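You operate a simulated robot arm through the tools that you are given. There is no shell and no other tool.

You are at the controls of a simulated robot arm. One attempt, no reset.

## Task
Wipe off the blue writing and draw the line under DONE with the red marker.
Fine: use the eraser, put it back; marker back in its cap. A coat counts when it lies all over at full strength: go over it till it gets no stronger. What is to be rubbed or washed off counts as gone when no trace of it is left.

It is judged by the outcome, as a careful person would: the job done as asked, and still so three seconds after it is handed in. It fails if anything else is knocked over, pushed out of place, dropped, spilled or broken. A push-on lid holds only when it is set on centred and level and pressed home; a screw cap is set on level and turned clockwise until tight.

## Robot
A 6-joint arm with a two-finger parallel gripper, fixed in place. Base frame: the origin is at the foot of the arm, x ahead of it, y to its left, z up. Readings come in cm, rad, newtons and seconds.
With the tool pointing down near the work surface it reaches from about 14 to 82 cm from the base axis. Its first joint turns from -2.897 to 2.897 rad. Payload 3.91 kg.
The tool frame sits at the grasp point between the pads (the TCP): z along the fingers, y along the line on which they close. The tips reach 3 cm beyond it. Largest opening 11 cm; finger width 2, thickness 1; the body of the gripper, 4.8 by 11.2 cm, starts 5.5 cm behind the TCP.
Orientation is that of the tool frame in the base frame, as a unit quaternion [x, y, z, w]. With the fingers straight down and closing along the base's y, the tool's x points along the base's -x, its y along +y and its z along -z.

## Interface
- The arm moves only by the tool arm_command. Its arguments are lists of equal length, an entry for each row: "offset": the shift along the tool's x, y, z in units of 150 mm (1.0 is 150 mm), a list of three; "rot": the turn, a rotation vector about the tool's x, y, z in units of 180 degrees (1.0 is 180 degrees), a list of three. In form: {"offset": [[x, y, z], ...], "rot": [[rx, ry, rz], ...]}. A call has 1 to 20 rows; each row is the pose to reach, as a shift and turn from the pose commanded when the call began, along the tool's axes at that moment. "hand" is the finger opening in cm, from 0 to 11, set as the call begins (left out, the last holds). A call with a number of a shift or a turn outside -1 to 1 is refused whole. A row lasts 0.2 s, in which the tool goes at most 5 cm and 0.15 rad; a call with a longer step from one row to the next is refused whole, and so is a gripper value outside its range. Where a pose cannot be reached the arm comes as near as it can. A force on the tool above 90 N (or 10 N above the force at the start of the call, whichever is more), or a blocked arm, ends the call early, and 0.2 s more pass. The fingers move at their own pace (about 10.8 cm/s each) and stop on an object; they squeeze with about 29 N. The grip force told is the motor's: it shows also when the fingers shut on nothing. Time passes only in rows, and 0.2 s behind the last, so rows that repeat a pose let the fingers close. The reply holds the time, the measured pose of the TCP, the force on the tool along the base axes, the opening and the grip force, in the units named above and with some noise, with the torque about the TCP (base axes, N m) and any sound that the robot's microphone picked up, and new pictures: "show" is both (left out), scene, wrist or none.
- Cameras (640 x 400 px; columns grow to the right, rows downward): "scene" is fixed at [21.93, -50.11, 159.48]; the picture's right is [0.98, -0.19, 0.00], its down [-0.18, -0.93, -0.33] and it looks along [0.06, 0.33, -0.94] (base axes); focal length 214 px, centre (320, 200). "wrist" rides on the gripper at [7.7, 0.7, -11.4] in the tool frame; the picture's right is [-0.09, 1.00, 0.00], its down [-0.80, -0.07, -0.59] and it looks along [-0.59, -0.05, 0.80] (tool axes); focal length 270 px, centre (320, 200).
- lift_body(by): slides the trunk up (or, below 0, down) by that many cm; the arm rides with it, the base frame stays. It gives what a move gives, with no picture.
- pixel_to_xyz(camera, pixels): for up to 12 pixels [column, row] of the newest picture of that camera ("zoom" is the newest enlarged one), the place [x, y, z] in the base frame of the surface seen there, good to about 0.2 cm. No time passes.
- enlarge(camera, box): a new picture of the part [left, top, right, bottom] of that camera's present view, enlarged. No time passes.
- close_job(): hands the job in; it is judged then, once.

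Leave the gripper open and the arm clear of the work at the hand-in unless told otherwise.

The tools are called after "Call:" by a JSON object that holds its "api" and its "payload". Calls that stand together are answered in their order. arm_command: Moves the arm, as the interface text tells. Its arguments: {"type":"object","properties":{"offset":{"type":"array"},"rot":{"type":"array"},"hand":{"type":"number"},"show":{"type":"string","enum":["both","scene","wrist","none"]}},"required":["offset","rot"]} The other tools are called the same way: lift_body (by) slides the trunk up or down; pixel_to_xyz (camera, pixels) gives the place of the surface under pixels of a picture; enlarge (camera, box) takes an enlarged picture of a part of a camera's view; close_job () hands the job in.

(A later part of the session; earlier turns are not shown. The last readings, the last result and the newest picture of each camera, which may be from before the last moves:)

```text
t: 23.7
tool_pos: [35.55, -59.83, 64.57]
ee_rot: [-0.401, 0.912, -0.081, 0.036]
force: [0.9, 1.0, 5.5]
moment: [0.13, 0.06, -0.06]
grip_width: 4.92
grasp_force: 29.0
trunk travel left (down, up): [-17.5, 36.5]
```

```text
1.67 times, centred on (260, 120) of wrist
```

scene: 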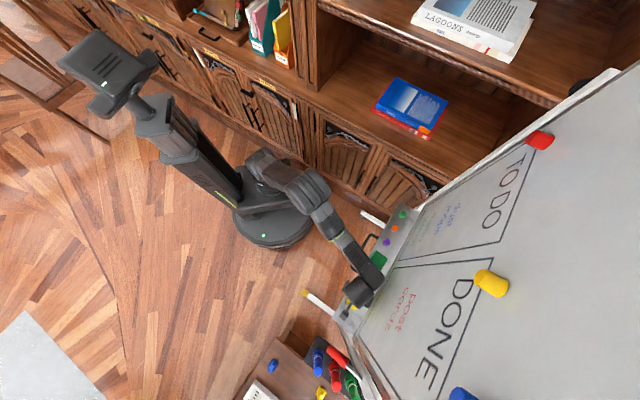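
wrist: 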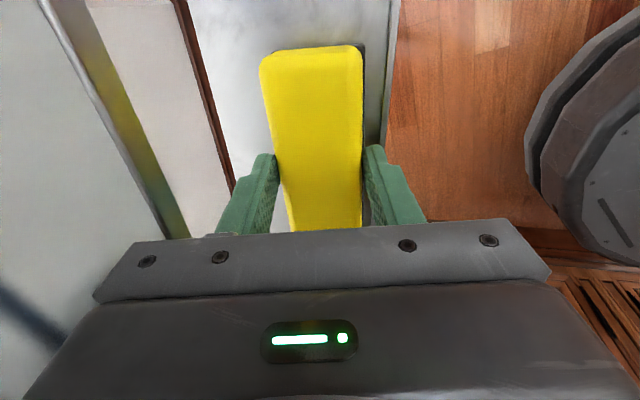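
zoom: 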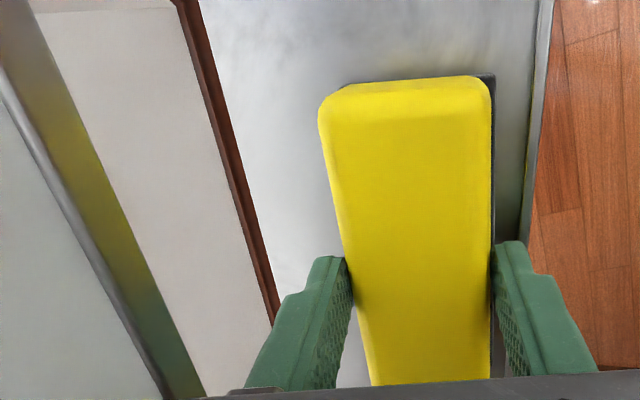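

The fingers hold the eraser at 4.9 cm with 29 N. I'll lift 2 cm along the tool axis and check how it sits in the grip.

Call:
{"api": "arm_command", "payload": {"offset": [[0, 0, -0.02], [0, 0, -0.05], [0, 0, -0.09], [0, 0, -0.13], [0, 0, -0.13], [0, 0, -0.13]], "rot": [[0, 0, 0], [0, 0, 0], [0, 0, 0], [0, 0, 0], [0, 0, 0], [0, 0, 0]]}}

Call:
{"api": "enlarge", "payload": {"camera": "wrist", "box": [80, 0, 440, 240]}}

```text
t: 25.1
tool_pos: [35.34, -59.52, 66.37]
ee_rot: [-0.402, 0.911, -0.08, 0.035]
force: [0.2, -0.7, 0.8]
moment: [0.01, -0.02, 0.01]
grip_width: 1.99
grasp_force: 0.0
trunk travel left (down, up): [-17.5, 36.5]
```

scene: 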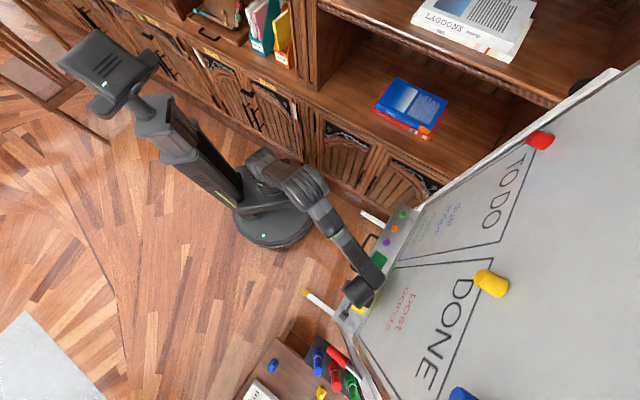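
wrist: 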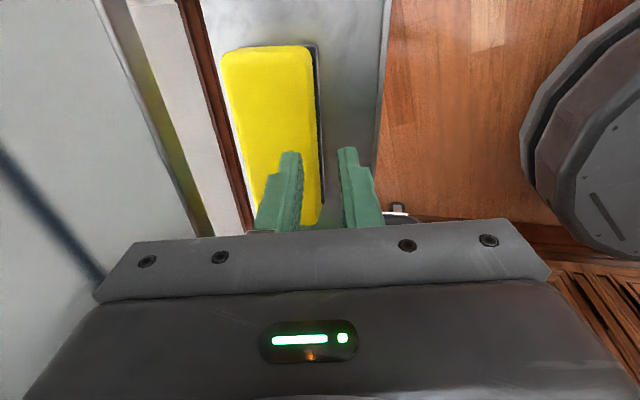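

```text
1.67 times, centred on (260, 120) of wrist
```

zoom: 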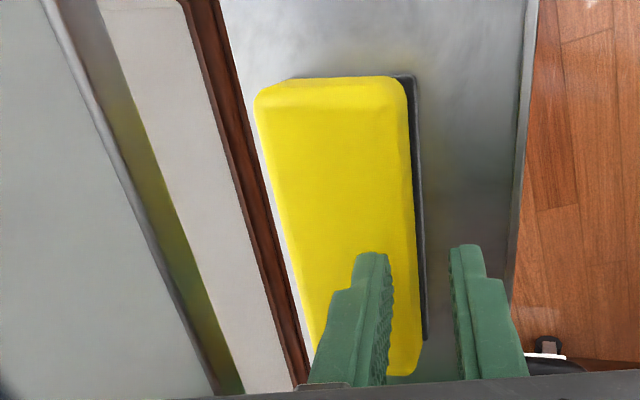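

The eraser slipped out of the tilted grip and slid toward the board, still lying on the tray. I'll lift clear, open, and measure where it is now. Then I'll draw it outward so I can grip it with the tool upright.

Call:
{"api": "arm_command", "payload": {"offset": [[0, 0, -0.08], [0, 0, -0.16], [0, 0, -0.24], [0, 0, -0.32], [0, 0, -0.4], [0, 0, -0.4], [0, 0, -0.4]], "rot": [[0, 0, 0], [0, 0, 0], [0, 0, 0], [0, 0, 0], [0, 0, 0], [0, 0, 0], [0, 0, 0]], "hand": 2}}

Call:
{"api": "enlarge", "payload": {"camera": "wrist", "box": [130, 0, 430, 220]}}

```text
t: 26.7
tool_pos: [34.55, -58.77, 72.28]
ee_rot: [-0.402, 0.912, -0.08, 0.035]
force: [-0.4, -0.8, -0.2]
moment: [0.0, 0.04, 0.01]
grip_width: 2.0
grasp_force: 0.1
trunk travel left (down, up): [-17.5, 36.5]
```

scene: 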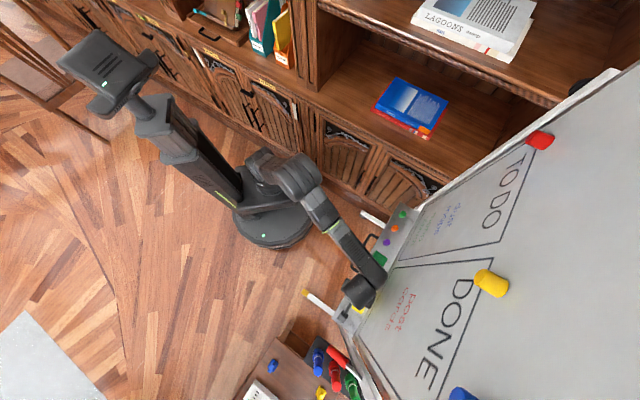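
wrist: 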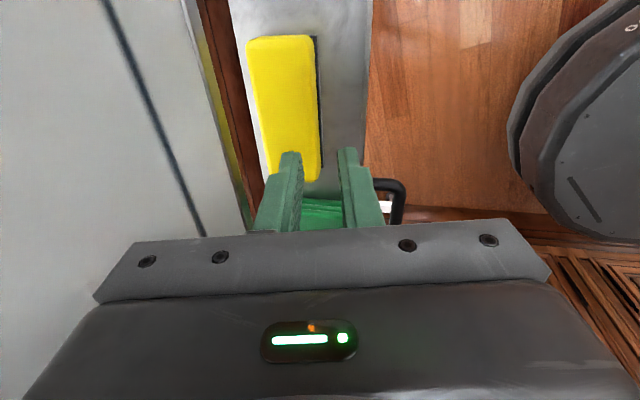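

```text
1.82 times, centred on (280, 110) of wrist
```

zoom: 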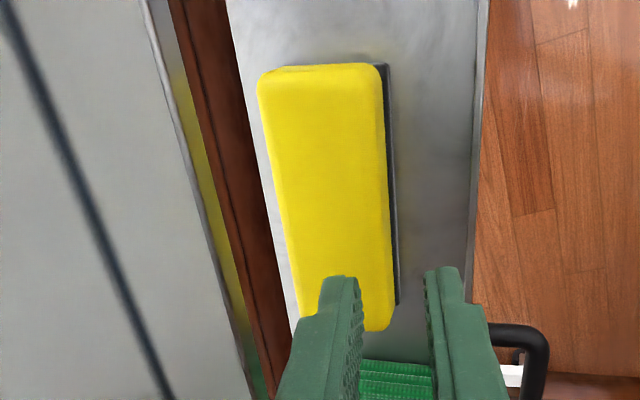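

I'll measure the eraser's new place: board-side edge near (262,100) and (290,270), front side near (383,100) and (394,290). I'll also read the tray's back edge.

Call:
{"api": "pixel_to_xyz", "payload": {"camera": "zoom", "pixels": [[262, 100], [291, 270], [383, 110], [393, 290], [300, 70], [372, 68], [376, 328], [330, 180], [245, 60], [270, 200], [285, 280], [265, 240]]}}

Call:
{"api": "pixel_to_xyz", "payload": {"camera": "scene", "pixels": [[350, 328], [345, 325], [341, 320], [337, 314], [360, 310], [352, 318], [385, 268], [375, 262]]}}

```text
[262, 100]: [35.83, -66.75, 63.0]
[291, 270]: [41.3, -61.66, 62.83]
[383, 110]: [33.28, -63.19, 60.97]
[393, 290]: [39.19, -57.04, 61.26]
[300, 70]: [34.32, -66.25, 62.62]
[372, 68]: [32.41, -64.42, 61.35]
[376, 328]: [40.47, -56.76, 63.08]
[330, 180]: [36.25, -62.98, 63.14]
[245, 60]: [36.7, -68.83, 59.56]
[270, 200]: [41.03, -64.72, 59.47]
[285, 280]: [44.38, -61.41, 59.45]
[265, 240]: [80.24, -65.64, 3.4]
```

```text
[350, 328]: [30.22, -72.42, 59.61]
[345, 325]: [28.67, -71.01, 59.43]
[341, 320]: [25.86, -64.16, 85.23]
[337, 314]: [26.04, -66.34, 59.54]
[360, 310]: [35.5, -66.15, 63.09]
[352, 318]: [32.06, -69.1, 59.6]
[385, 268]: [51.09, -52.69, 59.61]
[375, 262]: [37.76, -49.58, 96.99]
```

The eraser now lies parallel to the board, from 0.2 to 4.8 cm off it, and the tray runs 2 cm further behind it, so it's safe. The plan is to hook the board-side finger behind it with the tool tilted 25° and wide open, then slide it outward to about 6 cm from the board. First I'll move to a clear pre-position with the hand at 11.

Call:
{"api": "arm_command", "payload": {"offset": [[-0.002, 0.036, -0.019], [-0.004, 0.072, -0.038], [-0.006, 0.108, -0.057], [-0.008, 0.144, -0.076], [-0.01, 0.18, -0.095], [-0.0112, 0.2152, -0.1139], [-0.0112, 0.2152, -0.1139]], "rot": [[0.0139, 0.0007, 0.0023], [0.0277, 0.0014, 0.0046], [0.0416, 0.002, 0.0069], [0.0555, 0.0027, 0.0091], [0.0693, 0.0034, 0.0114], [0.0832, 0.0041, 0.0137], [0.0832, 0.0041, 0.0137]], "hand": 11}}

Call:
{"api": "enlarge", "payload": {"camera": "wrist", "box": [130, 0, 430, 220]}}

```text
t: 28.3
tool_pos: [32.16, -56.42, 73.33]
ee_rot: [-0.373, 0.902, -0.199, 0.083]
force: [0.2, 0.1, -0.3]
moment: [0.01, -0.01, -0.01]
grip_width: 11.01
grasp_force: 0.0
trunk travel left (down, up): [-17.5, 36.5]
```

scene: 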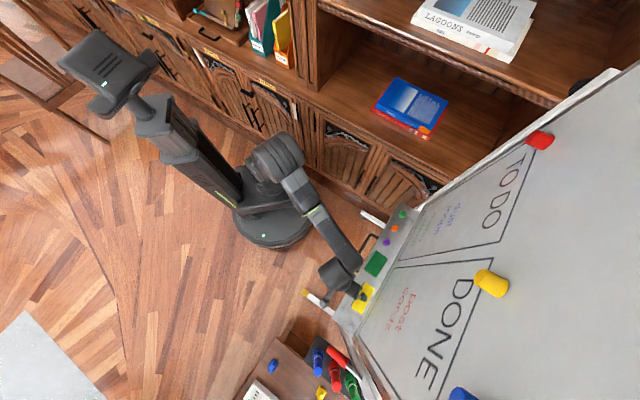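
wrist: 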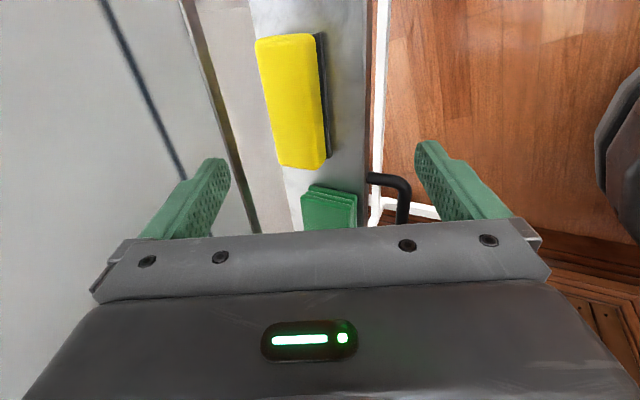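

```text
1.82 times, centred on (280, 110) of wrist
```

zoom: 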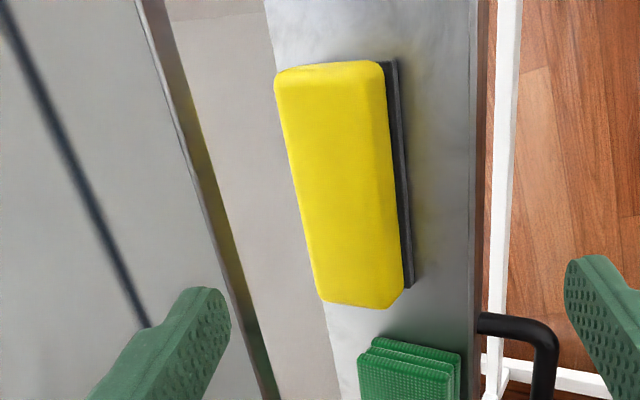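

A white bar shows beyond the tray front at (505,150). I'll check where it is, and refresh the eraser and board-edge positions from this view.

Call:
{"api": "pixel_to_xyz", "payload": {"camera": "zoom", "pixels": [[505, 100], [500, 250], [484, 150], [474, 150], [278, 110], [312, 270], [392, 90], [408, 270], [190, 120], [178, 130], [400, 290], [240, 150]]}}

```text
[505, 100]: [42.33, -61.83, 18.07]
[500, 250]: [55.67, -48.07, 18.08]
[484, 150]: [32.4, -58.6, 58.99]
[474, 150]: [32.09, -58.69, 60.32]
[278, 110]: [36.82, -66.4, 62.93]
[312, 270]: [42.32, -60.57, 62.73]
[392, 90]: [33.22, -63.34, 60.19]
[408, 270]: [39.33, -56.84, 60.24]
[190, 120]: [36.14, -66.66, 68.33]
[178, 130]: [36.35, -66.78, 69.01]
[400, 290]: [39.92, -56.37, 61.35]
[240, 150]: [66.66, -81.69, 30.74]
```

The bar is at z 18, so it's far below and harmless. The eraser's board-side top edge is right at the board plane (d≈0). I'll descend 12.9 cm along the 25° axis, so the board-side finger goes under the board's lower edge and behind the eraser.

Call:
{"api": "arm_command", "payload": {"offset": [[0, 0, 0.09], [0, 0, 0.18], [0, 0, 0.27], [0, 0, 0.36], [0, 0, 0.45], [0, 0, 0.52], [0, 0, 0.58], [0, 0, 0.64], [0, 0, 0.7], [0, 0, 0.75], [0, 0, 0.8], [0, 0, 0.83], [0, 0, 0.86], [0, 0, 0.86]], "rot": [[0, 0, 0], [0, 0, 0], [0, 0, 0], [0, 0, 0], [0, 0, 0], [0, 0, 0], [0, 0, 0], [0, 0, 0], [0, 0, 0], [0, 0, 0], [0, 0, 0], [0, 0, 0], [0, 0, 0], [0, 0, 0]]}}

Call:
{"api": "enlarge", "payload": {"camera": "wrist", "box": [130, 0, 430, 220]}}

```text
t: 31.3
tool_pos: [36.05, -60.33, 61.64]
ee_rot: [-0.374, 0.902, -0.199, 0.084]
force: [-0.2, 0.1, 0.0]
moment: [0.02, 0.01, 0.03]
grip_width: 10.97
grasp_force: 0.1
trunk travel left (down, up): [-17.5, 36.5]
```

scene: 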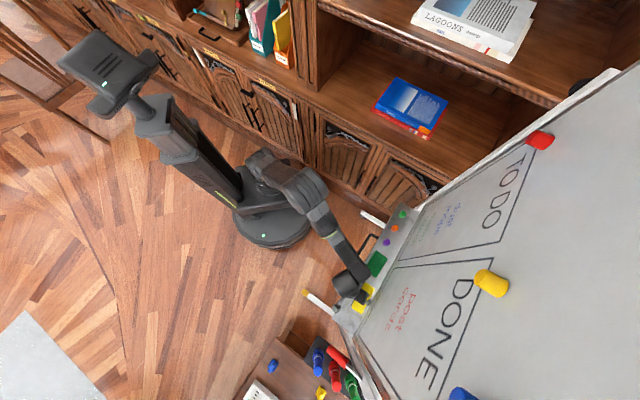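
wrist: 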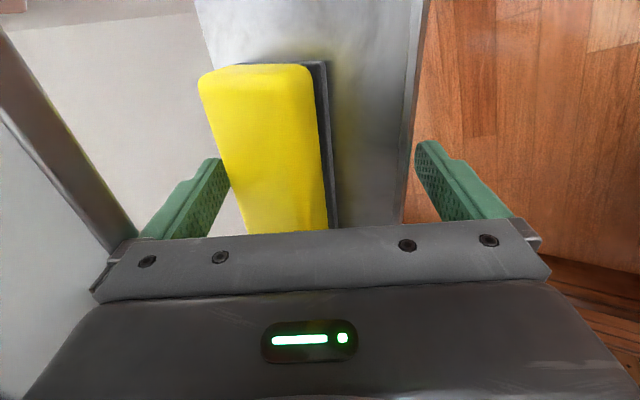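

```text
1.82 times, centred on (280, 110) of wrist
```

zoom: 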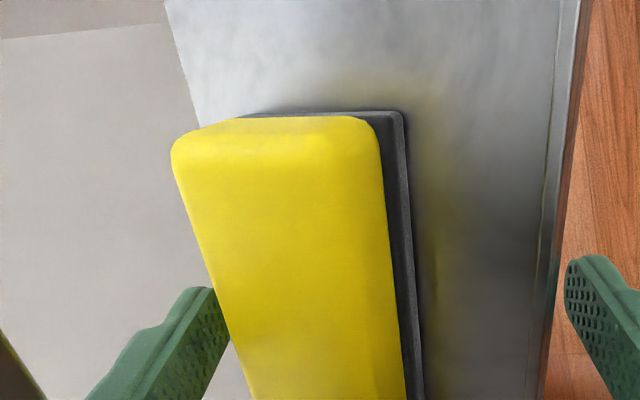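

The finger is behind the eraser with zero force. I'll draw outward, horizontally away from the board, in small steps totalling 3.2 cm.

Call:
{"api": "arm_command", "payload": {"offset": [[0, 0.0181, -0.0085], [0, 0.0362, -0.0169], [0, 0.0544, -0.0254], [0, 0.0725, -0.0338], [0, 0.0906, -0.0423], [0, 0.1088, -0.0507], [0, 0.1269, -0.0592], [0, 0.145, -0.0676], [0, 0.1631, -0.0761], [0, 0.1813, -0.0845], [0, 0.1933, -0.0902], [0, 0.1933, -0.0902]], "rot": [[0, 0, 0], [0, 0, 0], [0, 0, 0], [0, 0, 0], [0, 0, 0], [0, 0, 0], [0, 0, 0], [0, 0, 0], [0, 0, 0], [0, 0, 0], [0, 0, 0], [0, 0, 0]]}}

Call:
{"api": "enlarge", "payload": {"camera": "wrist", "box": [130, 0, 430, 220]}}

```text
t: 33.9
tool_pos: [33.7, -57.94, 61.64]
ee_rot: [-0.375, 0.902, -0.199, 0.084]
force: [-0.3, 0.1, -0.1]
moment: [0.0, 0.02, 0.02]
grip_width: 10.99
grasp_force: 0.0
trunk travel left (down, up): [-17.5, 36.5]
```

scene: 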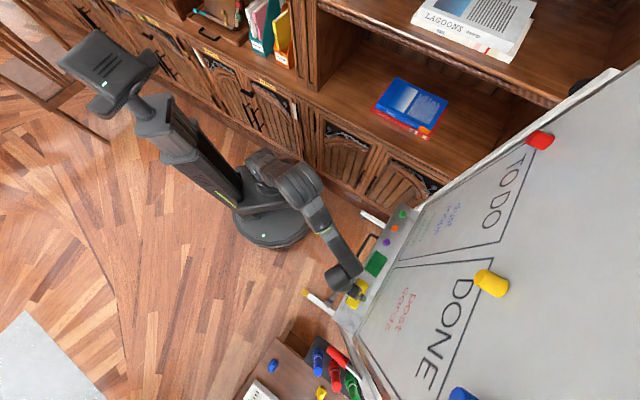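
wrist: 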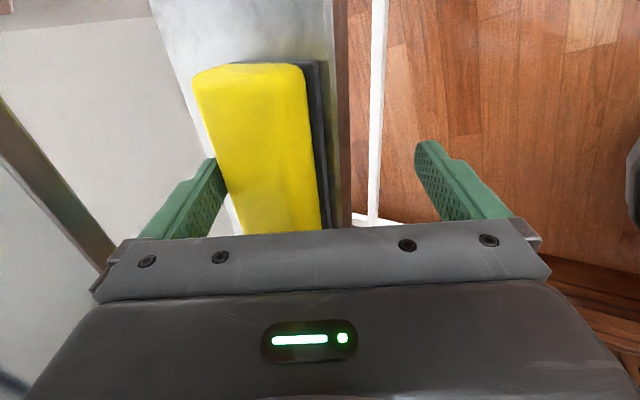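

```text
1.82 times, centred on (280, 110) of wrist
```

zoom: 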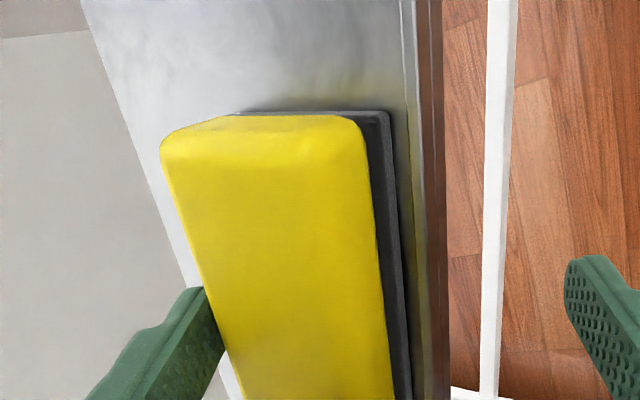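

The eraser slid outward flat. I'll measure how far it is from the lip now.

Call:
{"api": "pixel_to_xyz", "payload": {"camera": "zoom", "pixels": [[385, 130], [403, 300], [408, 380], [180, 200], [165, 160], [410, 130], [422, 300], [300, 200], [240, 112], [380, 112]]}}

```text
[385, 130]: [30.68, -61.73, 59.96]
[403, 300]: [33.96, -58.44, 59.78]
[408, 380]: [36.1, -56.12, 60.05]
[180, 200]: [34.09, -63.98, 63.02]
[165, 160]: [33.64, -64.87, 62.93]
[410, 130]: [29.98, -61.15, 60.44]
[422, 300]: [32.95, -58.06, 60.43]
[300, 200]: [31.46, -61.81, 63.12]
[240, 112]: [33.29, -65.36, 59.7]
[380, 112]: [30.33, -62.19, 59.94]
```

The eraser's front edge is 7.6 cm from the board and the lip is at 8.45. I'll draw it another 0.6 cm, then back the finger off toward the board slightly and withdraw along the tool axis.

Call:
{"api": "arm_command", "payload": {"offset": [[0, 0.0181, -0.0085], [0, 0.0363, -0.0169], [0, 0.0363, -0.0169], [0, 0.02, -0.0093], [0, 0.012, -0.0056], [0, 0.012, -0.06], [0, 0.012, -0.14], [0, 0.012, -0.22], [0, 0.012, -0.3], [0, 0.012, -0.4], [0, 0.012, -0.5], [0, 0.012, -0.6], [0, 0.012, -0.7], [0, 0.012, -0.8], [0, 0.012, -0.8]], "rot": [[0, 0, 0], [0, 0, 0], [0, 0, 0], [0, 0, 0], [0, 0, 0], [0, 0, 0], [0, 0, 0], [0, 0, 0], [0, 0, 0], [0, 0, 0], [0, 0, 0], [0, 0, 0], [0, 0, 0], [0, 0, 0], [0, 0, 0]]}}

Call:
{"api": "enlarge", "payload": {"camera": "wrist", "box": [130, 0, 430, 220]}}

```text
t: 37.1
tool_pos: [29.93, -54.28, 72.5]
ee_rot: [-0.374, 0.902, -0.199, 0.084]
force: [-0.4, 0.3, 0.2]
moment: [0.0, 0.02, -0.01]
grip_width: 11.02
grasp_force: 0.0
trunk travel left (down, up): [-17.5, 36.5]
```

scene: 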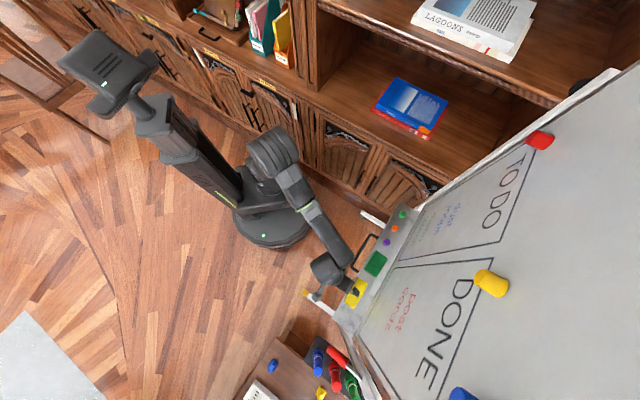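
wrist: 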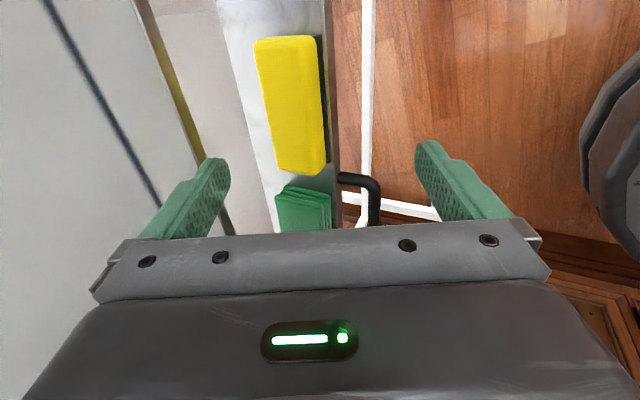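

```text
1.82 times, centred on (280, 110) of wrist
```

zoom: 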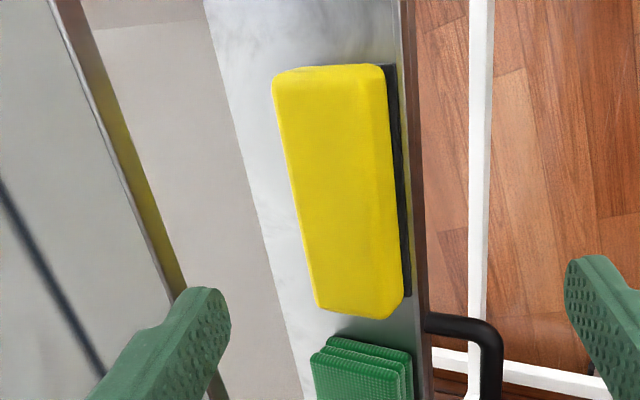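

I'll measure the eraser's exact pose here for an upright grip.

Call:
{"api": "pixel_to_xyz", "payload": {"camera": "zoom", "pixels": [[276, 110], [308, 270], [293, 190], [393, 100], [405, 220], [408, 285], [280, 72], [382, 68], [398, 300], [320, 308], [330, 180], [412, 150]]}}

```text
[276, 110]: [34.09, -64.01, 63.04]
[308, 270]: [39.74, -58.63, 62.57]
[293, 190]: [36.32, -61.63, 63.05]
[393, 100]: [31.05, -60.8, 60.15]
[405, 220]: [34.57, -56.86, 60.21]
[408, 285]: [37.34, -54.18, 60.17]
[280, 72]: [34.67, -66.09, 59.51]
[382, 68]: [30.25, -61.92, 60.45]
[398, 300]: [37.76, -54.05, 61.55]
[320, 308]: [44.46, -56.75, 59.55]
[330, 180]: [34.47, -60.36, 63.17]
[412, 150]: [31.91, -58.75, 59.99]
```

The eraser now lies from 3.5 to 8.1 cm off the board, yaw 46.5°. I'll set the tool nearly upright (3° tilt), hand at 7.5 cm, 9 cm above it. Its body should then clear the board by about 0.5 cm at the grasp.

Call:
{"api": "arm_command", "payload": {"offset": [[-0.0016, -0.053, 0.022], [-0.0032, -0.105, 0.044], [-0.0048, -0.158, 0.066], [-0.0064, -0.211, 0.0875], [-0.0079, -0.264, 0.109], [-0.0095, -0.316, 0.131], [-0.0111, -0.369, 0.153], [-0.0127, -0.422, 0.175], [-0.0127, -0.422, 0.175]], "rot": [[-0.0152, -0.0001, -0.001], [-0.0305, -0.0003, -0.002], [-0.0457, -0.0004, -0.003], [-0.061, -0.0006, -0.004], [-0.0762, -0.0007, -0.0049], [-0.0914, -0.0008, -0.0059], [-0.1067, -0.001, -0.0069], [-0.1219, -0.0011, -0.0079], [-0.1219, -0.0011, -0.0079]], "hand": 7.5}}

Call:
{"api": "enlarge", "payload": {"camera": "wrist", "box": [130, 0, 430, 220]}}

```text
t: 39.1
tool_pos: [35.02, -58.85, 72.76]
ee_rot: [-0.395, 0.918, -0.025, 0.009]
force: [-0.3, 0.3, 0.5]
moment: [0.01, 0.0, 0.03]
grip_width: 7.52
grasp_force: 0.1
trunk travel left (down, up): [-17.5, 36.5]
```

scene: 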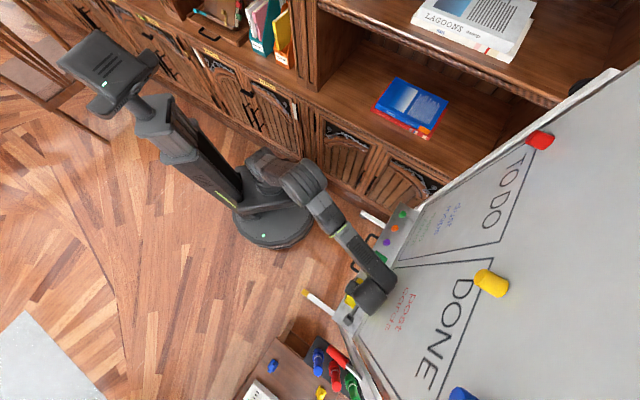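
wrist: 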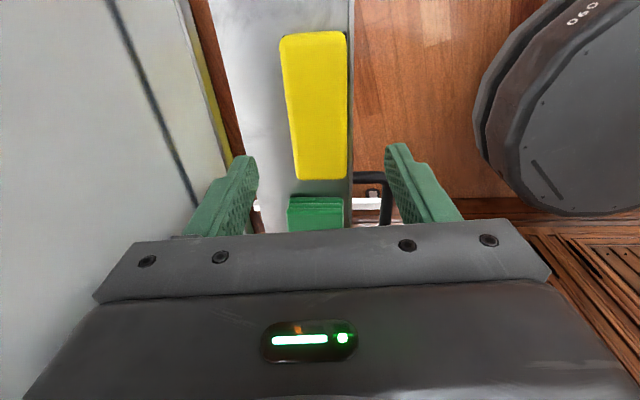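

```text
1.82 times, centred on (280, 110) of wrist
```

zoom: 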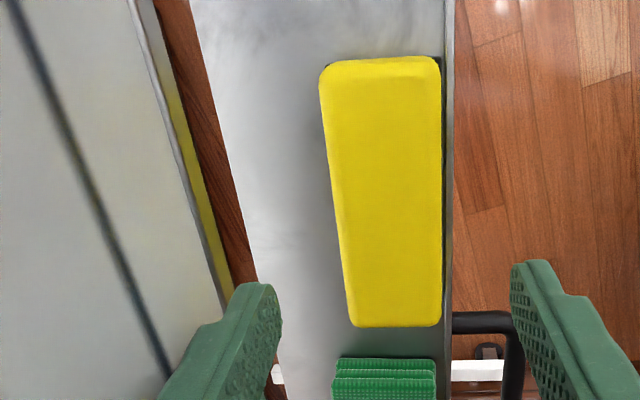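

Nearly upright now. I'll measure the eraser again from here and check the wrist knuckle's clearance from the board in the scene picture.

Call:
{"api": "pixel_to_xyz", "payload": {"camera": "zoom", "pixels": [[323, 110], [337, 210], [348, 300], [438, 110], [439, 210], [437, 300], [330, 62], [430, 58], [360, 324], [430, 324]]}}

Call:
{"api": "pixel_to_xyz", "payload": {"camera": "scene", "pixels": [[393, 280], [388, 292], [382, 304], [372, 312], [395, 270], [365, 300]]}}

Call:
{"api": "enlarge", "payload": {"camera": "scene", "box": [310, 230, 430, 330]}}

```text
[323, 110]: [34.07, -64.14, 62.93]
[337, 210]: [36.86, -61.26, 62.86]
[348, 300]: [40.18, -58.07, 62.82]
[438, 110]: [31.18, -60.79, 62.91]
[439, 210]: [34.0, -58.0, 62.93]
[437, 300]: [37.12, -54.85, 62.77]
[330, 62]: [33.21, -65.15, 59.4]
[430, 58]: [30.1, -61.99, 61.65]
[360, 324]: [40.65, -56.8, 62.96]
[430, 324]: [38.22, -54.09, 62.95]
```

```text
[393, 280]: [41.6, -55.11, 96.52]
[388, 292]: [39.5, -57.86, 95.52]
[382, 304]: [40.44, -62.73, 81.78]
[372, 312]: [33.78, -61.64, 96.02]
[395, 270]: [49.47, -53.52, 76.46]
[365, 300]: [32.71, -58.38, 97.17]
```

```text
4.00 times, centred on (370, 280) of scene
```

zoom: 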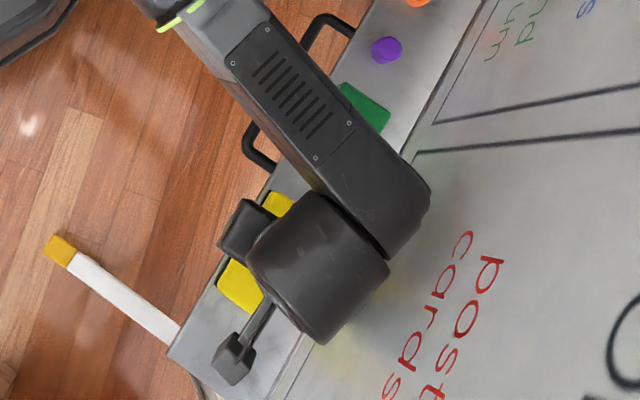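

The knuckle stays about 4 cm off the board. From this near-upright view the eraser is parallel to the board (45°), with its centre 5.66 cm off it. I'll descend 9 cm with a small 1.5° yaw correction.

Call:
{"api": "arm_command", "payload": {"offset": [[0.001, 0, 0.08], [0.002, 0, 0.16], [0.003, 0, 0.24], [0.004, 0, 0.32], [0.005, -0.001, 0.4], [0.005, -0.001, 0.45], [0.005, -0.001, 0.5], [0.005, -0.001, 0.54], [0.005, -0.001, 0.57], [0.005, -0.001, 0.598], [0.005, -0.001, 0.598]], "rot": [[0, 0, 0.002], [0, 0, 0.004], [0, 0, 0.006], [0, 0, 0.0083], [0, 0, 0.0083], [0, 0, 0.0083], [0, 0, 0.0083], [0, 0, 0.0083], [0, 0, 0.0083], [0, 0, 0.0083], [0, 0, 0.0083]]}}

Call:
{"api": "enlarge", "payload": {"camera": "wrist", "box": [80, 0, 440, 240]}}

```text
t: 41.5
tool_pos: [35.26, -59.38, 63.82]
ee_rot: [-0.383, 0.924, -0.025, 0.01]
force: [-0.2, 0.1, -0.6]
moment: [0.0, 0.0, 0.0]
grip_width: 7.5
grasp_force: 0.0
trunk travel left (down, up): [-17.5, 36.5]
```

scene: 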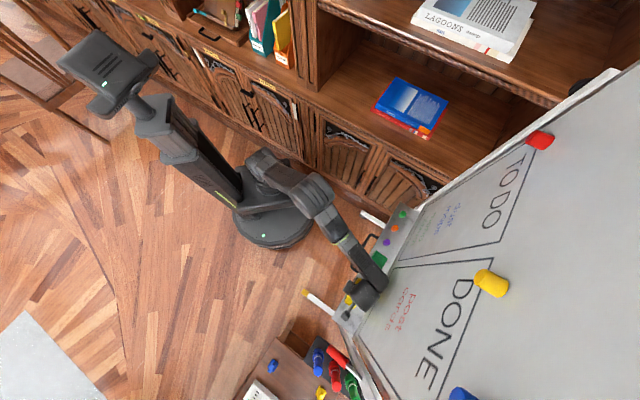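
wrist: 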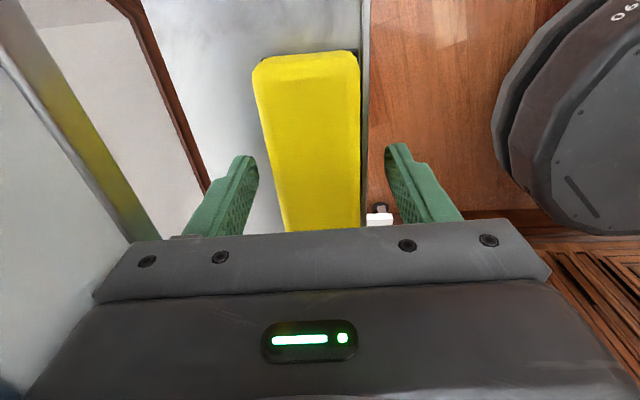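

```text
1.67 times, centred on (260, 120) of wrist
```

zoom: 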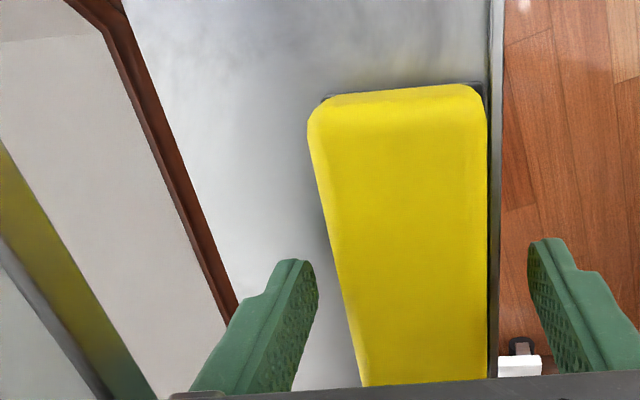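

No contact forces, and the fingers straddle the eraser. I'll close on it.

Call:
{"api": "arm_command", "payload": {"offset": [[0, 0, 0], [0, 0, 0], [0, 0, 0], [0, 0, 0], [0, 0, 0], [0, 0, 0]], "rot": [[0, 0, 0], [0, 0, 0], [0, 0, 0], [0, 0, 0], [0, 0, 0], [0, 0, 0]], "hand": 3}}

Call:
{"api": "enlarge", "payload": {"camera": "wrist", "box": [80, 0, 440, 240]}}

```text
t: 42.9
tool_pos: [35.24, -59.31, 63.91]
ee_rot: [-0.382, 0.924, -0.025, 0.011]
force: [0.0, 0.7, 1.7]
moment: [0.13, -0.02, 0.02]
grip_width: 4.71
grasp_force: 29.3
trunk travel left (down, up): [-17.5, 36.5]
```

scene: 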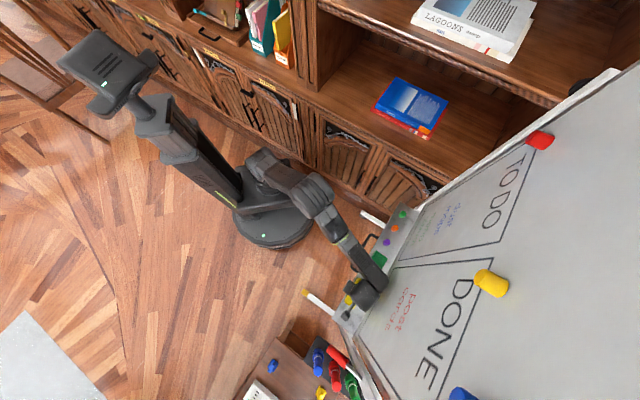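
wrist: 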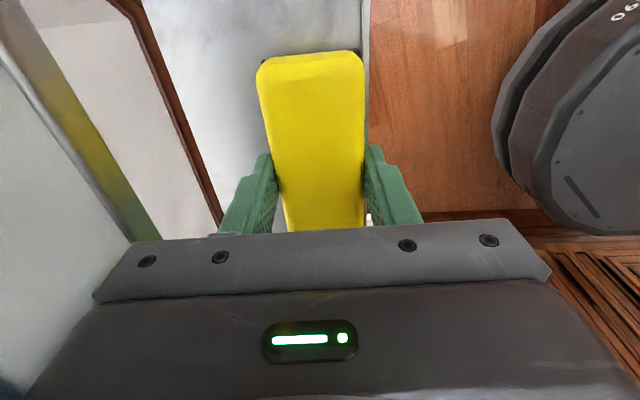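

```text
1.67 times, centred on (260, 120) of wrist
```

zoom: 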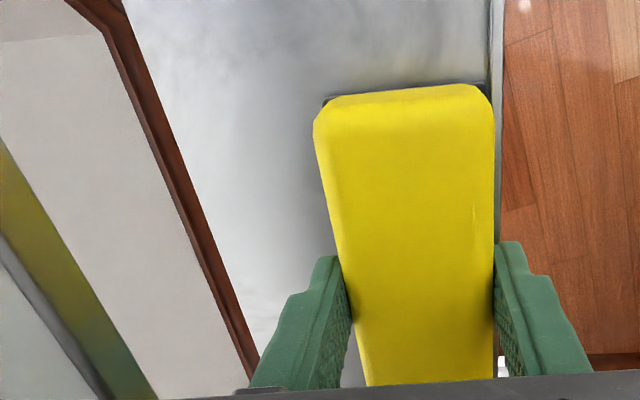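

Held at 4.71 cm with 29 N, more squarely this time. I'll lift slowly 1.5 cm and check.

Call:
{"api": "arm_command", "payload": {"offset": [[0, 0, -0.015], [0, 0, -0.03], [0, 0, -0.05], [0, 0, -0.075], [0, 0, -0.1], [0, 0, -0.1]], "rot": [[0, 0, 0], [0, 0, 0], [0, 0, 0], [0, 0, 0], [0, 0, 0], [0, 0, 0]]}}

Call:
{"api": "enlarge", "payload": {"camera": "wrist", "box": [80, 0, 440, 240]}}

```text
t: 44.3
tool_pos: [35.23, -59.24, 65.36]
ee_rot: [-0.383, 0.923, -0.025, 0.01]
force: [-0.5, 0.1, -0.7]
moment: [-0.01, -0.02, 0.01]
grip_width: 4.71
grasp_force: 28.8
trunk travel left (down, up): [-17.5, 36.5]
```

scene: 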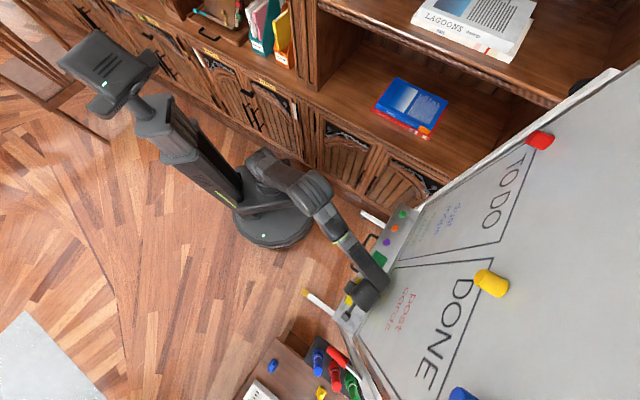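
wrist: 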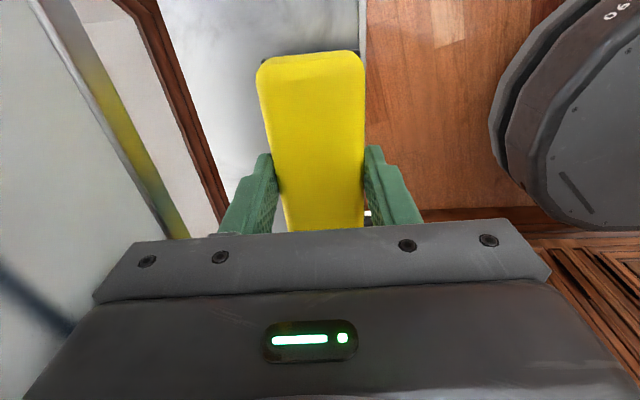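

```text
1.67 times, centred on (260, 120) of wrist
```

zoom: 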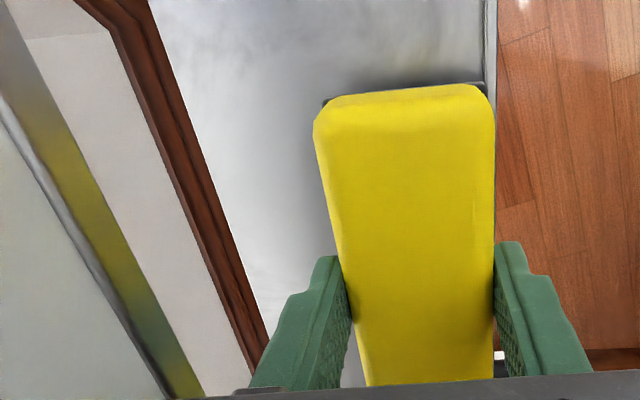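

The eraser came up with the fingers. Now I'll raise it and back away from the board.

Call:
{"api": "arm_command", "payload": {"offset": [[0, 0, -0.05], [0, 0.02, -0.1], [0, 0.08, -0.16], [0, 0.16, -0.22], [0, 0.26, -0.28], [0, 0.36, -0.34], [0, 0.46, -0.4], [0, 0.56, -0.45], [0, 0.66, -0.5], [0, 0.74, -0.5], [0, 0.8, -0.5], [0, 0.8, -0.5]], "rot": [[0, 0, 0], [0, 0, 0], [0, 0, 0], [0, 0, 0], [0, 0, 0], [0, 0, 0], [0, 0, 0], [0, 0, 0], [0, 0, 0], [0, 0, 0], [0, 0, 0], [0, 0, 0]]}}

Call:
{"api": "lift_body", "payload": {"by": 15}}

Call:
{"api": "enlarge", "payload": {"camera": "wrist", "box": [80, 0, 440, 240]}}

```text
t: 46.9
tool_pos: [26.5, -50.55, 72.2]
ee_rot: [-0.383, 0.923, -0.025, 0.01]
force: [-0.3, 0.4, -1.0]
moment: [0.0, -0.02, 0.0]
grip_width: 4.7
grasp_force: 28.5
trunk travel left (down, up): [-17.5, 36.5]
```

scene: 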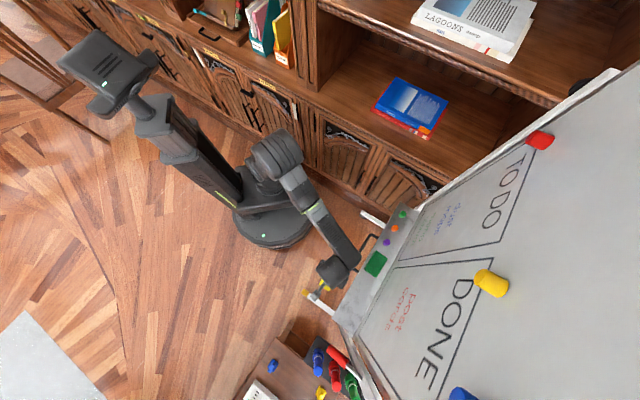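
wrist: 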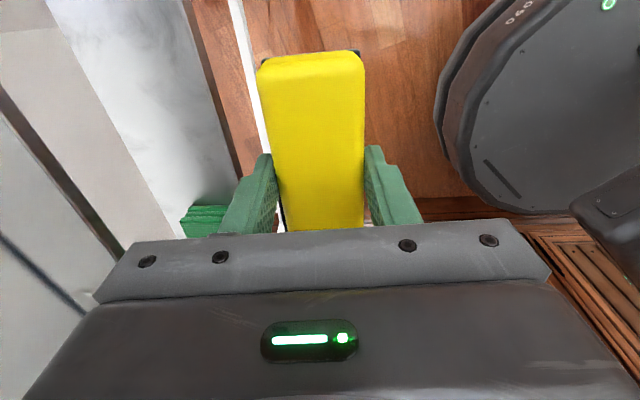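

```text
t: 48.6
tool_pos: [26.56, -50.56, 87.19]
ee_rot: [-0.383, 0.923, -0.025, 0.01]
force: [-0.3, -0.1, -0.3]
moment: [0.02, 0.0, 0.01]
grip_width: 4.71
grasp_force: 29.1
trunk travel left (down, up): [-32.5, 21.5]
```

```text
1.67 times, centred on (260, 120) of wrist
```

zoom: 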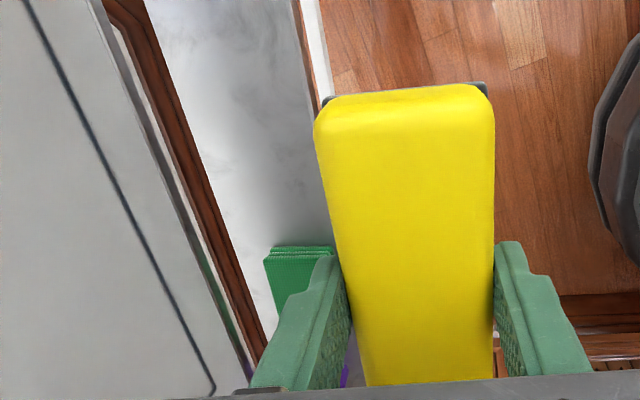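

The eraser is held firmly. Now I'll move left along the board while tilting the tool up to face the board with the felt.

Call:
{"api": "arm_command", "payload": {"offset": [[-0.0625, -0.025, -0.04], [-0.125, -0.05, -0.08], [-0.1875, -0.075, -0.12], [-0.25, -0.1, -0.16], [-0.3125, -0.125, -0.2], [-0.375, -0.15, -0.24], [-0.4375, -0.175, -0.28], [-0.5, -0.2, -0.32], [-0.5625, -0.225, -0.36], [-0.625, -0.25, -0.4], [-0.6875, -0.275, -0.44], [-0.75, -0.3, -0.48], [-0.8125, -0.325, -0.52], [-0.875, -0.35, -0.56], [-0.9375, -0.375, -0.6], [-1, -0.4, -0.6], [-1, -0.4, -0.6]], "rot": [[0.0302, 0, 0], [0.0604, 0, 0], [0.0906, 0, 0], [0.1208, 0, 0], [0.151, 0, 0], [0.1812, 0, 0], [0.2115, 0, 0], [0.2417, 0, 0], [0.2719, 0, 0], [0.3021, 0, 0], [0.3323, 0, 0], [0.3625, 0, 0], [0.3927, 0, 0], [0.4229, 0, 0], [0.4531, 0, 0], [0.4833, 0, 0], [0.4833, 0, 0]]}}

```text
t: 52.2
tool_pos: [40.45, -46.14, 103.61]
ee_rot: [-0.311, 0.761, -0.526, 0.217]
force: [-0.8, 0.4, 0.2]
moment: [0.06, 0.02, 0.02]
grip_width: 4.67
grasp_force: 28.7
out of reach, approached as far as the arm can: row 11, 12, 13, 14, 15, 16, 17
trunk travel left (down, up): [-32.5, 21.5]
```

scene: 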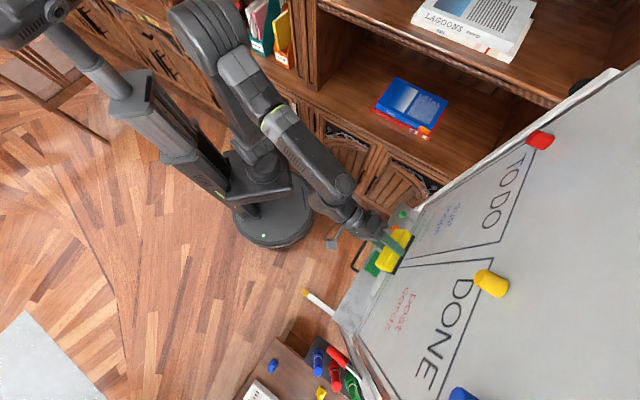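
wrist: 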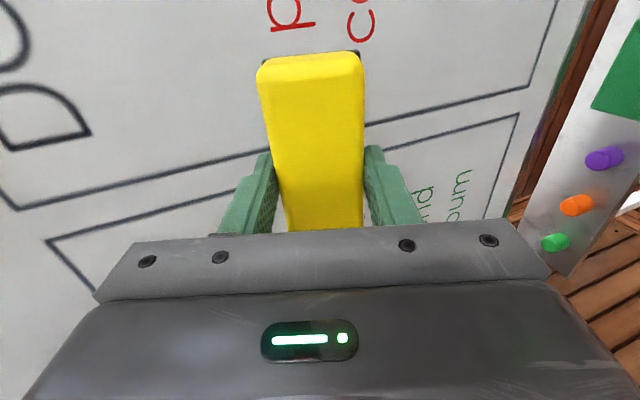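

The tilt stopped about 20° short of horizontal because the wrist ran out of range at this height. A lower base relative to the hand should help, as in the first pose. I'll lower the trunk 15 cm, then raise the hand and tilt fully while going further left.

Call:
{"api": "lift_body", "payload": {"by": -15}}

Call:
{"api": "arm_command", "payload": {"offset": [[-0.067, -0.058, -0.024], [-0.134, -0.116, -0.049], [-0.2, -0.175, -0.073], [-0.268, -0.233, -0.097], [-0.335, -0.291, -0.122], [-0.4, -0.35, -0.146], [-0.468, -0.408, -0.17], [-0.535, -0.466, -0.195], [-0.6, -0.524, -0.219], [-0.669, -0.582, -0.243], [-0.736, -0.641, -0.268], [-0.803, -0.699, -0.292], [-0.803, -0.699, -0.292]], "rot": [[0.0095, -0.0002, -0.0001], [0.0191, -0.0003, -0.0002], [0.0286, -0.0005, -0.0003], [0.0382, -0.0007, -0.0005], [0.0477, -0.0009, -0.0006], [0.0573, -0.001, -0.0007], [0.0668, -0.0012, -0.0008], [0.0763, -0.0014, -0.0009], [0.0859, -0.0016, -0.001], [0.0954, -0.0017, -0.0012], [0.105, -0.0019, -0.0013], [0.1145, -0.0021, -0.0014], [0.1145, -0.0021, -0.0014]]}}

```text
t: 54.0
tool_pos: [40.36, -46.13, 88.63]
ee_rot: [-0.31, 0.762, -0.525, 0.217]
force: [0.1, 0.3, -0.5]
moment: [0.03, -0.01, 0.02]
grip_width: 4.69
grasp_force: 28.6
trunk travel left (down, up): [-17.5, 36.5]
```

```text
t: 56.8
tool_pos: [48.7, -37.34, 100.06]
ee_rot: [-0.27, 0.654, -0.653, 0.271]
force: [-0.9, 0.1, -1.0]
moment: [-0.02, 0.04, -0.02]
grip_width: 4.69
grasp_force: 29.2
out of reach, approached as far as the arm can: row 2, 3, 4, 5, 6, 7
trunk travel left (down, up): [-17.5, 36.5]
```

scene: 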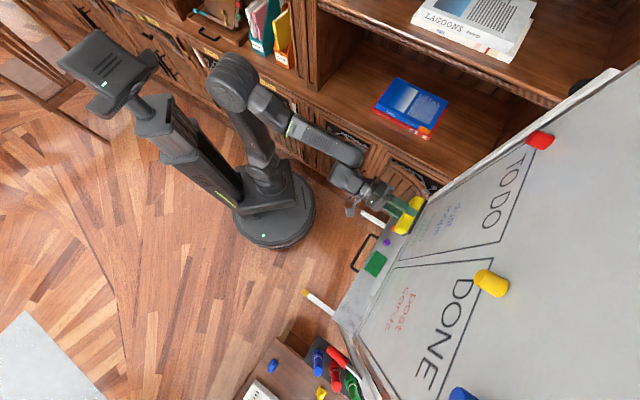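
wrist: 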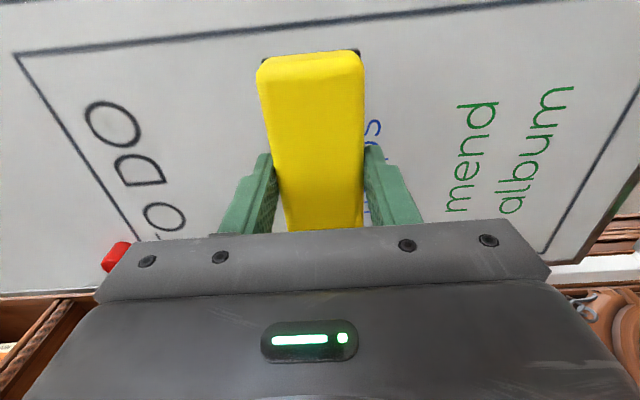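

The tool now faces the board exactly, 12 cm off, and the felt face should lie about 4.2 cm beyond the TCP. Next I'll go in front of the lower blue word at s≈-14, z≈95 with the felt about 2.8 cm from the board.

Call:
{"api": "arm_command", "payload": {"offset": [[-0.06, 0.046, 0.048], [-0.12, 0.093, 0.096], [-0.18, 0.139, 0.144], [-0.24, 0.185, 0.193], [-0.3, 0.231, 0.241], [-0.36, 0.278, 0.289], [-0.418, 0.324, 0.337], [-0.418, 0.324, 0.337]], "rot": [[0, 0, 0], [0, 0, 0], [0, 0, 0], [0, 0, 0], [0, 0, 0], [0, 0, 0], [0, 0, 0], [0, 0, 0]]}}

Call:
{"api": "enlarge", "payload": {"camera": "scene", "box": [340, 130, 520, 260]}}

```text
t: 58.6
tool_pos: [56.75, -36.66, 95.01]
ee_rot: [-0.271, 0.654, -0.653, 0.27]
force: [0.3, 0.8, -0.8]
moment: [-0.01, 0.04, 0.01]
grip_width: 4.69
grasp_force: 29.2
trunk travel left (down, up): [-17.5, 36.5]
```

scene: 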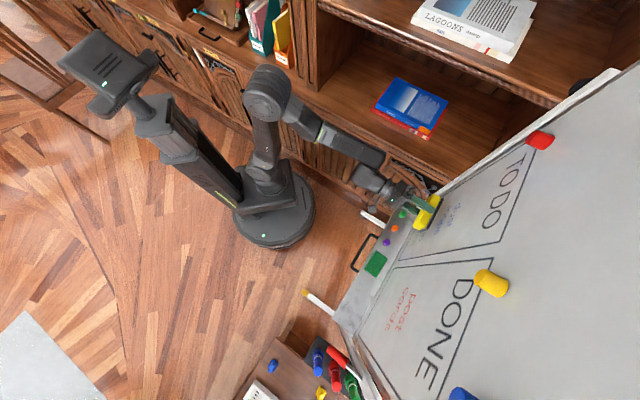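
wrist: 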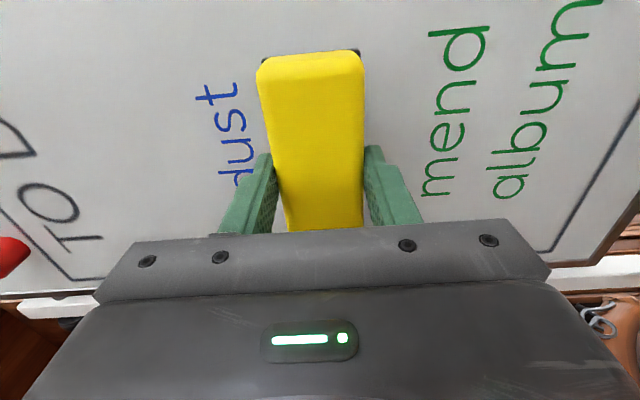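

```text
3.08 times, centred on (430, 195) of scene
```

zoom: 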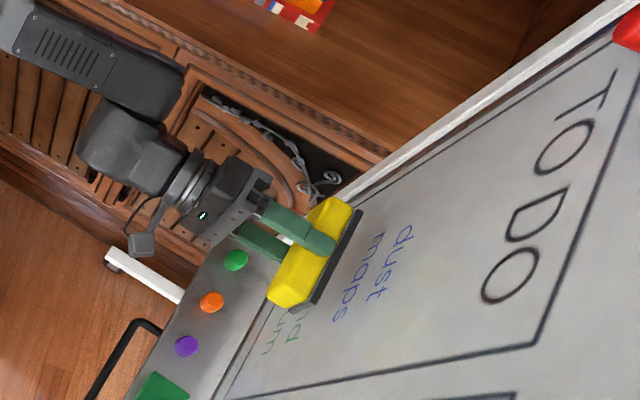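

The felt faces the board over "maps". I'll approach 2.8 cm in slow steps and read the contact force.

Call:
{"api": "arm_command", "payload": {"offset": [[0, 0, 0.04], [0, 0, 0.08], [0, 0, 0.12], [0, 0, 0.15], [0, 0, 0.165], [0, 0, 0.175], [0, 0, 0.185], [0, 0, 0.185]], "rot": [[0, 0, 0], [0, 0, 0], [0, 0, 0], [0, 0, 0], [0, 0, 0], [0, 0, 0], [0, 0, 0], [0, 0, 0]]}}

```text
t: 60.4
tool_pos: [58.69, -38.57, 95.05]
ee_rot: [-0.271, 0.654, -0.653, 0.269]
force: [0.1, -0.2, -0.9]
moment: [0.01, 0.01, 0.01]
grip_width: 4.69
grasp_force: 29.1
trunk travel left (down, up): [-17.5, 36.5]
```

scene: 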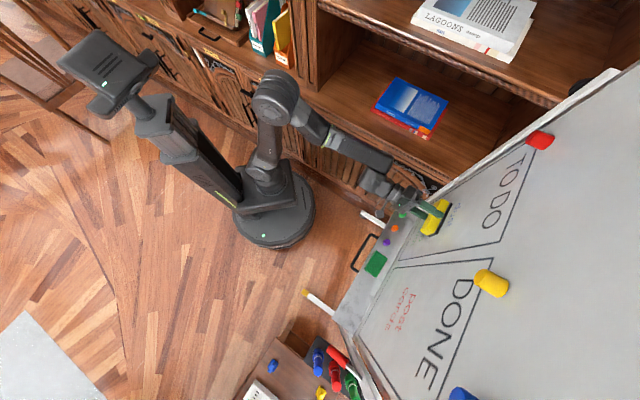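
wrist: 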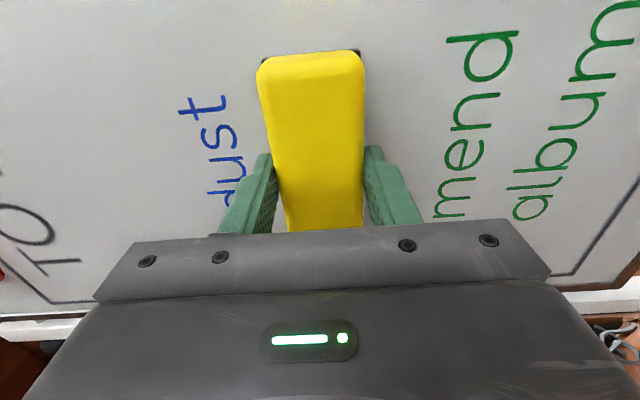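

No contact yet, with the TCP 4.1 cm off. I'll press in by further 0.15 cm steps.

Call:
{"api": "arm_command", "payload": {"offset": [[0, 0, 0.01], [0, 0, 0.02], [0, 0, 0.03], [0, 0, 0.03]], "rot": [[0, 0, 0], [0, 0, 0], [0, 0, 0], [0, 0, 0]], "show": "none"}}

```text
t: 61.4
tool_pos: [58.77, -38.53, 95.1]
ee_rot: [-0.271, 0.654, -0.653, 0.269]
force: [-29.9, 27.4, -13.1]
moment: [0.07, -0.01, 0.03]
grip_width: 4.71
grasp_force: 28.7
trunk travel left (down, up): [-17.5, 36.5]
```

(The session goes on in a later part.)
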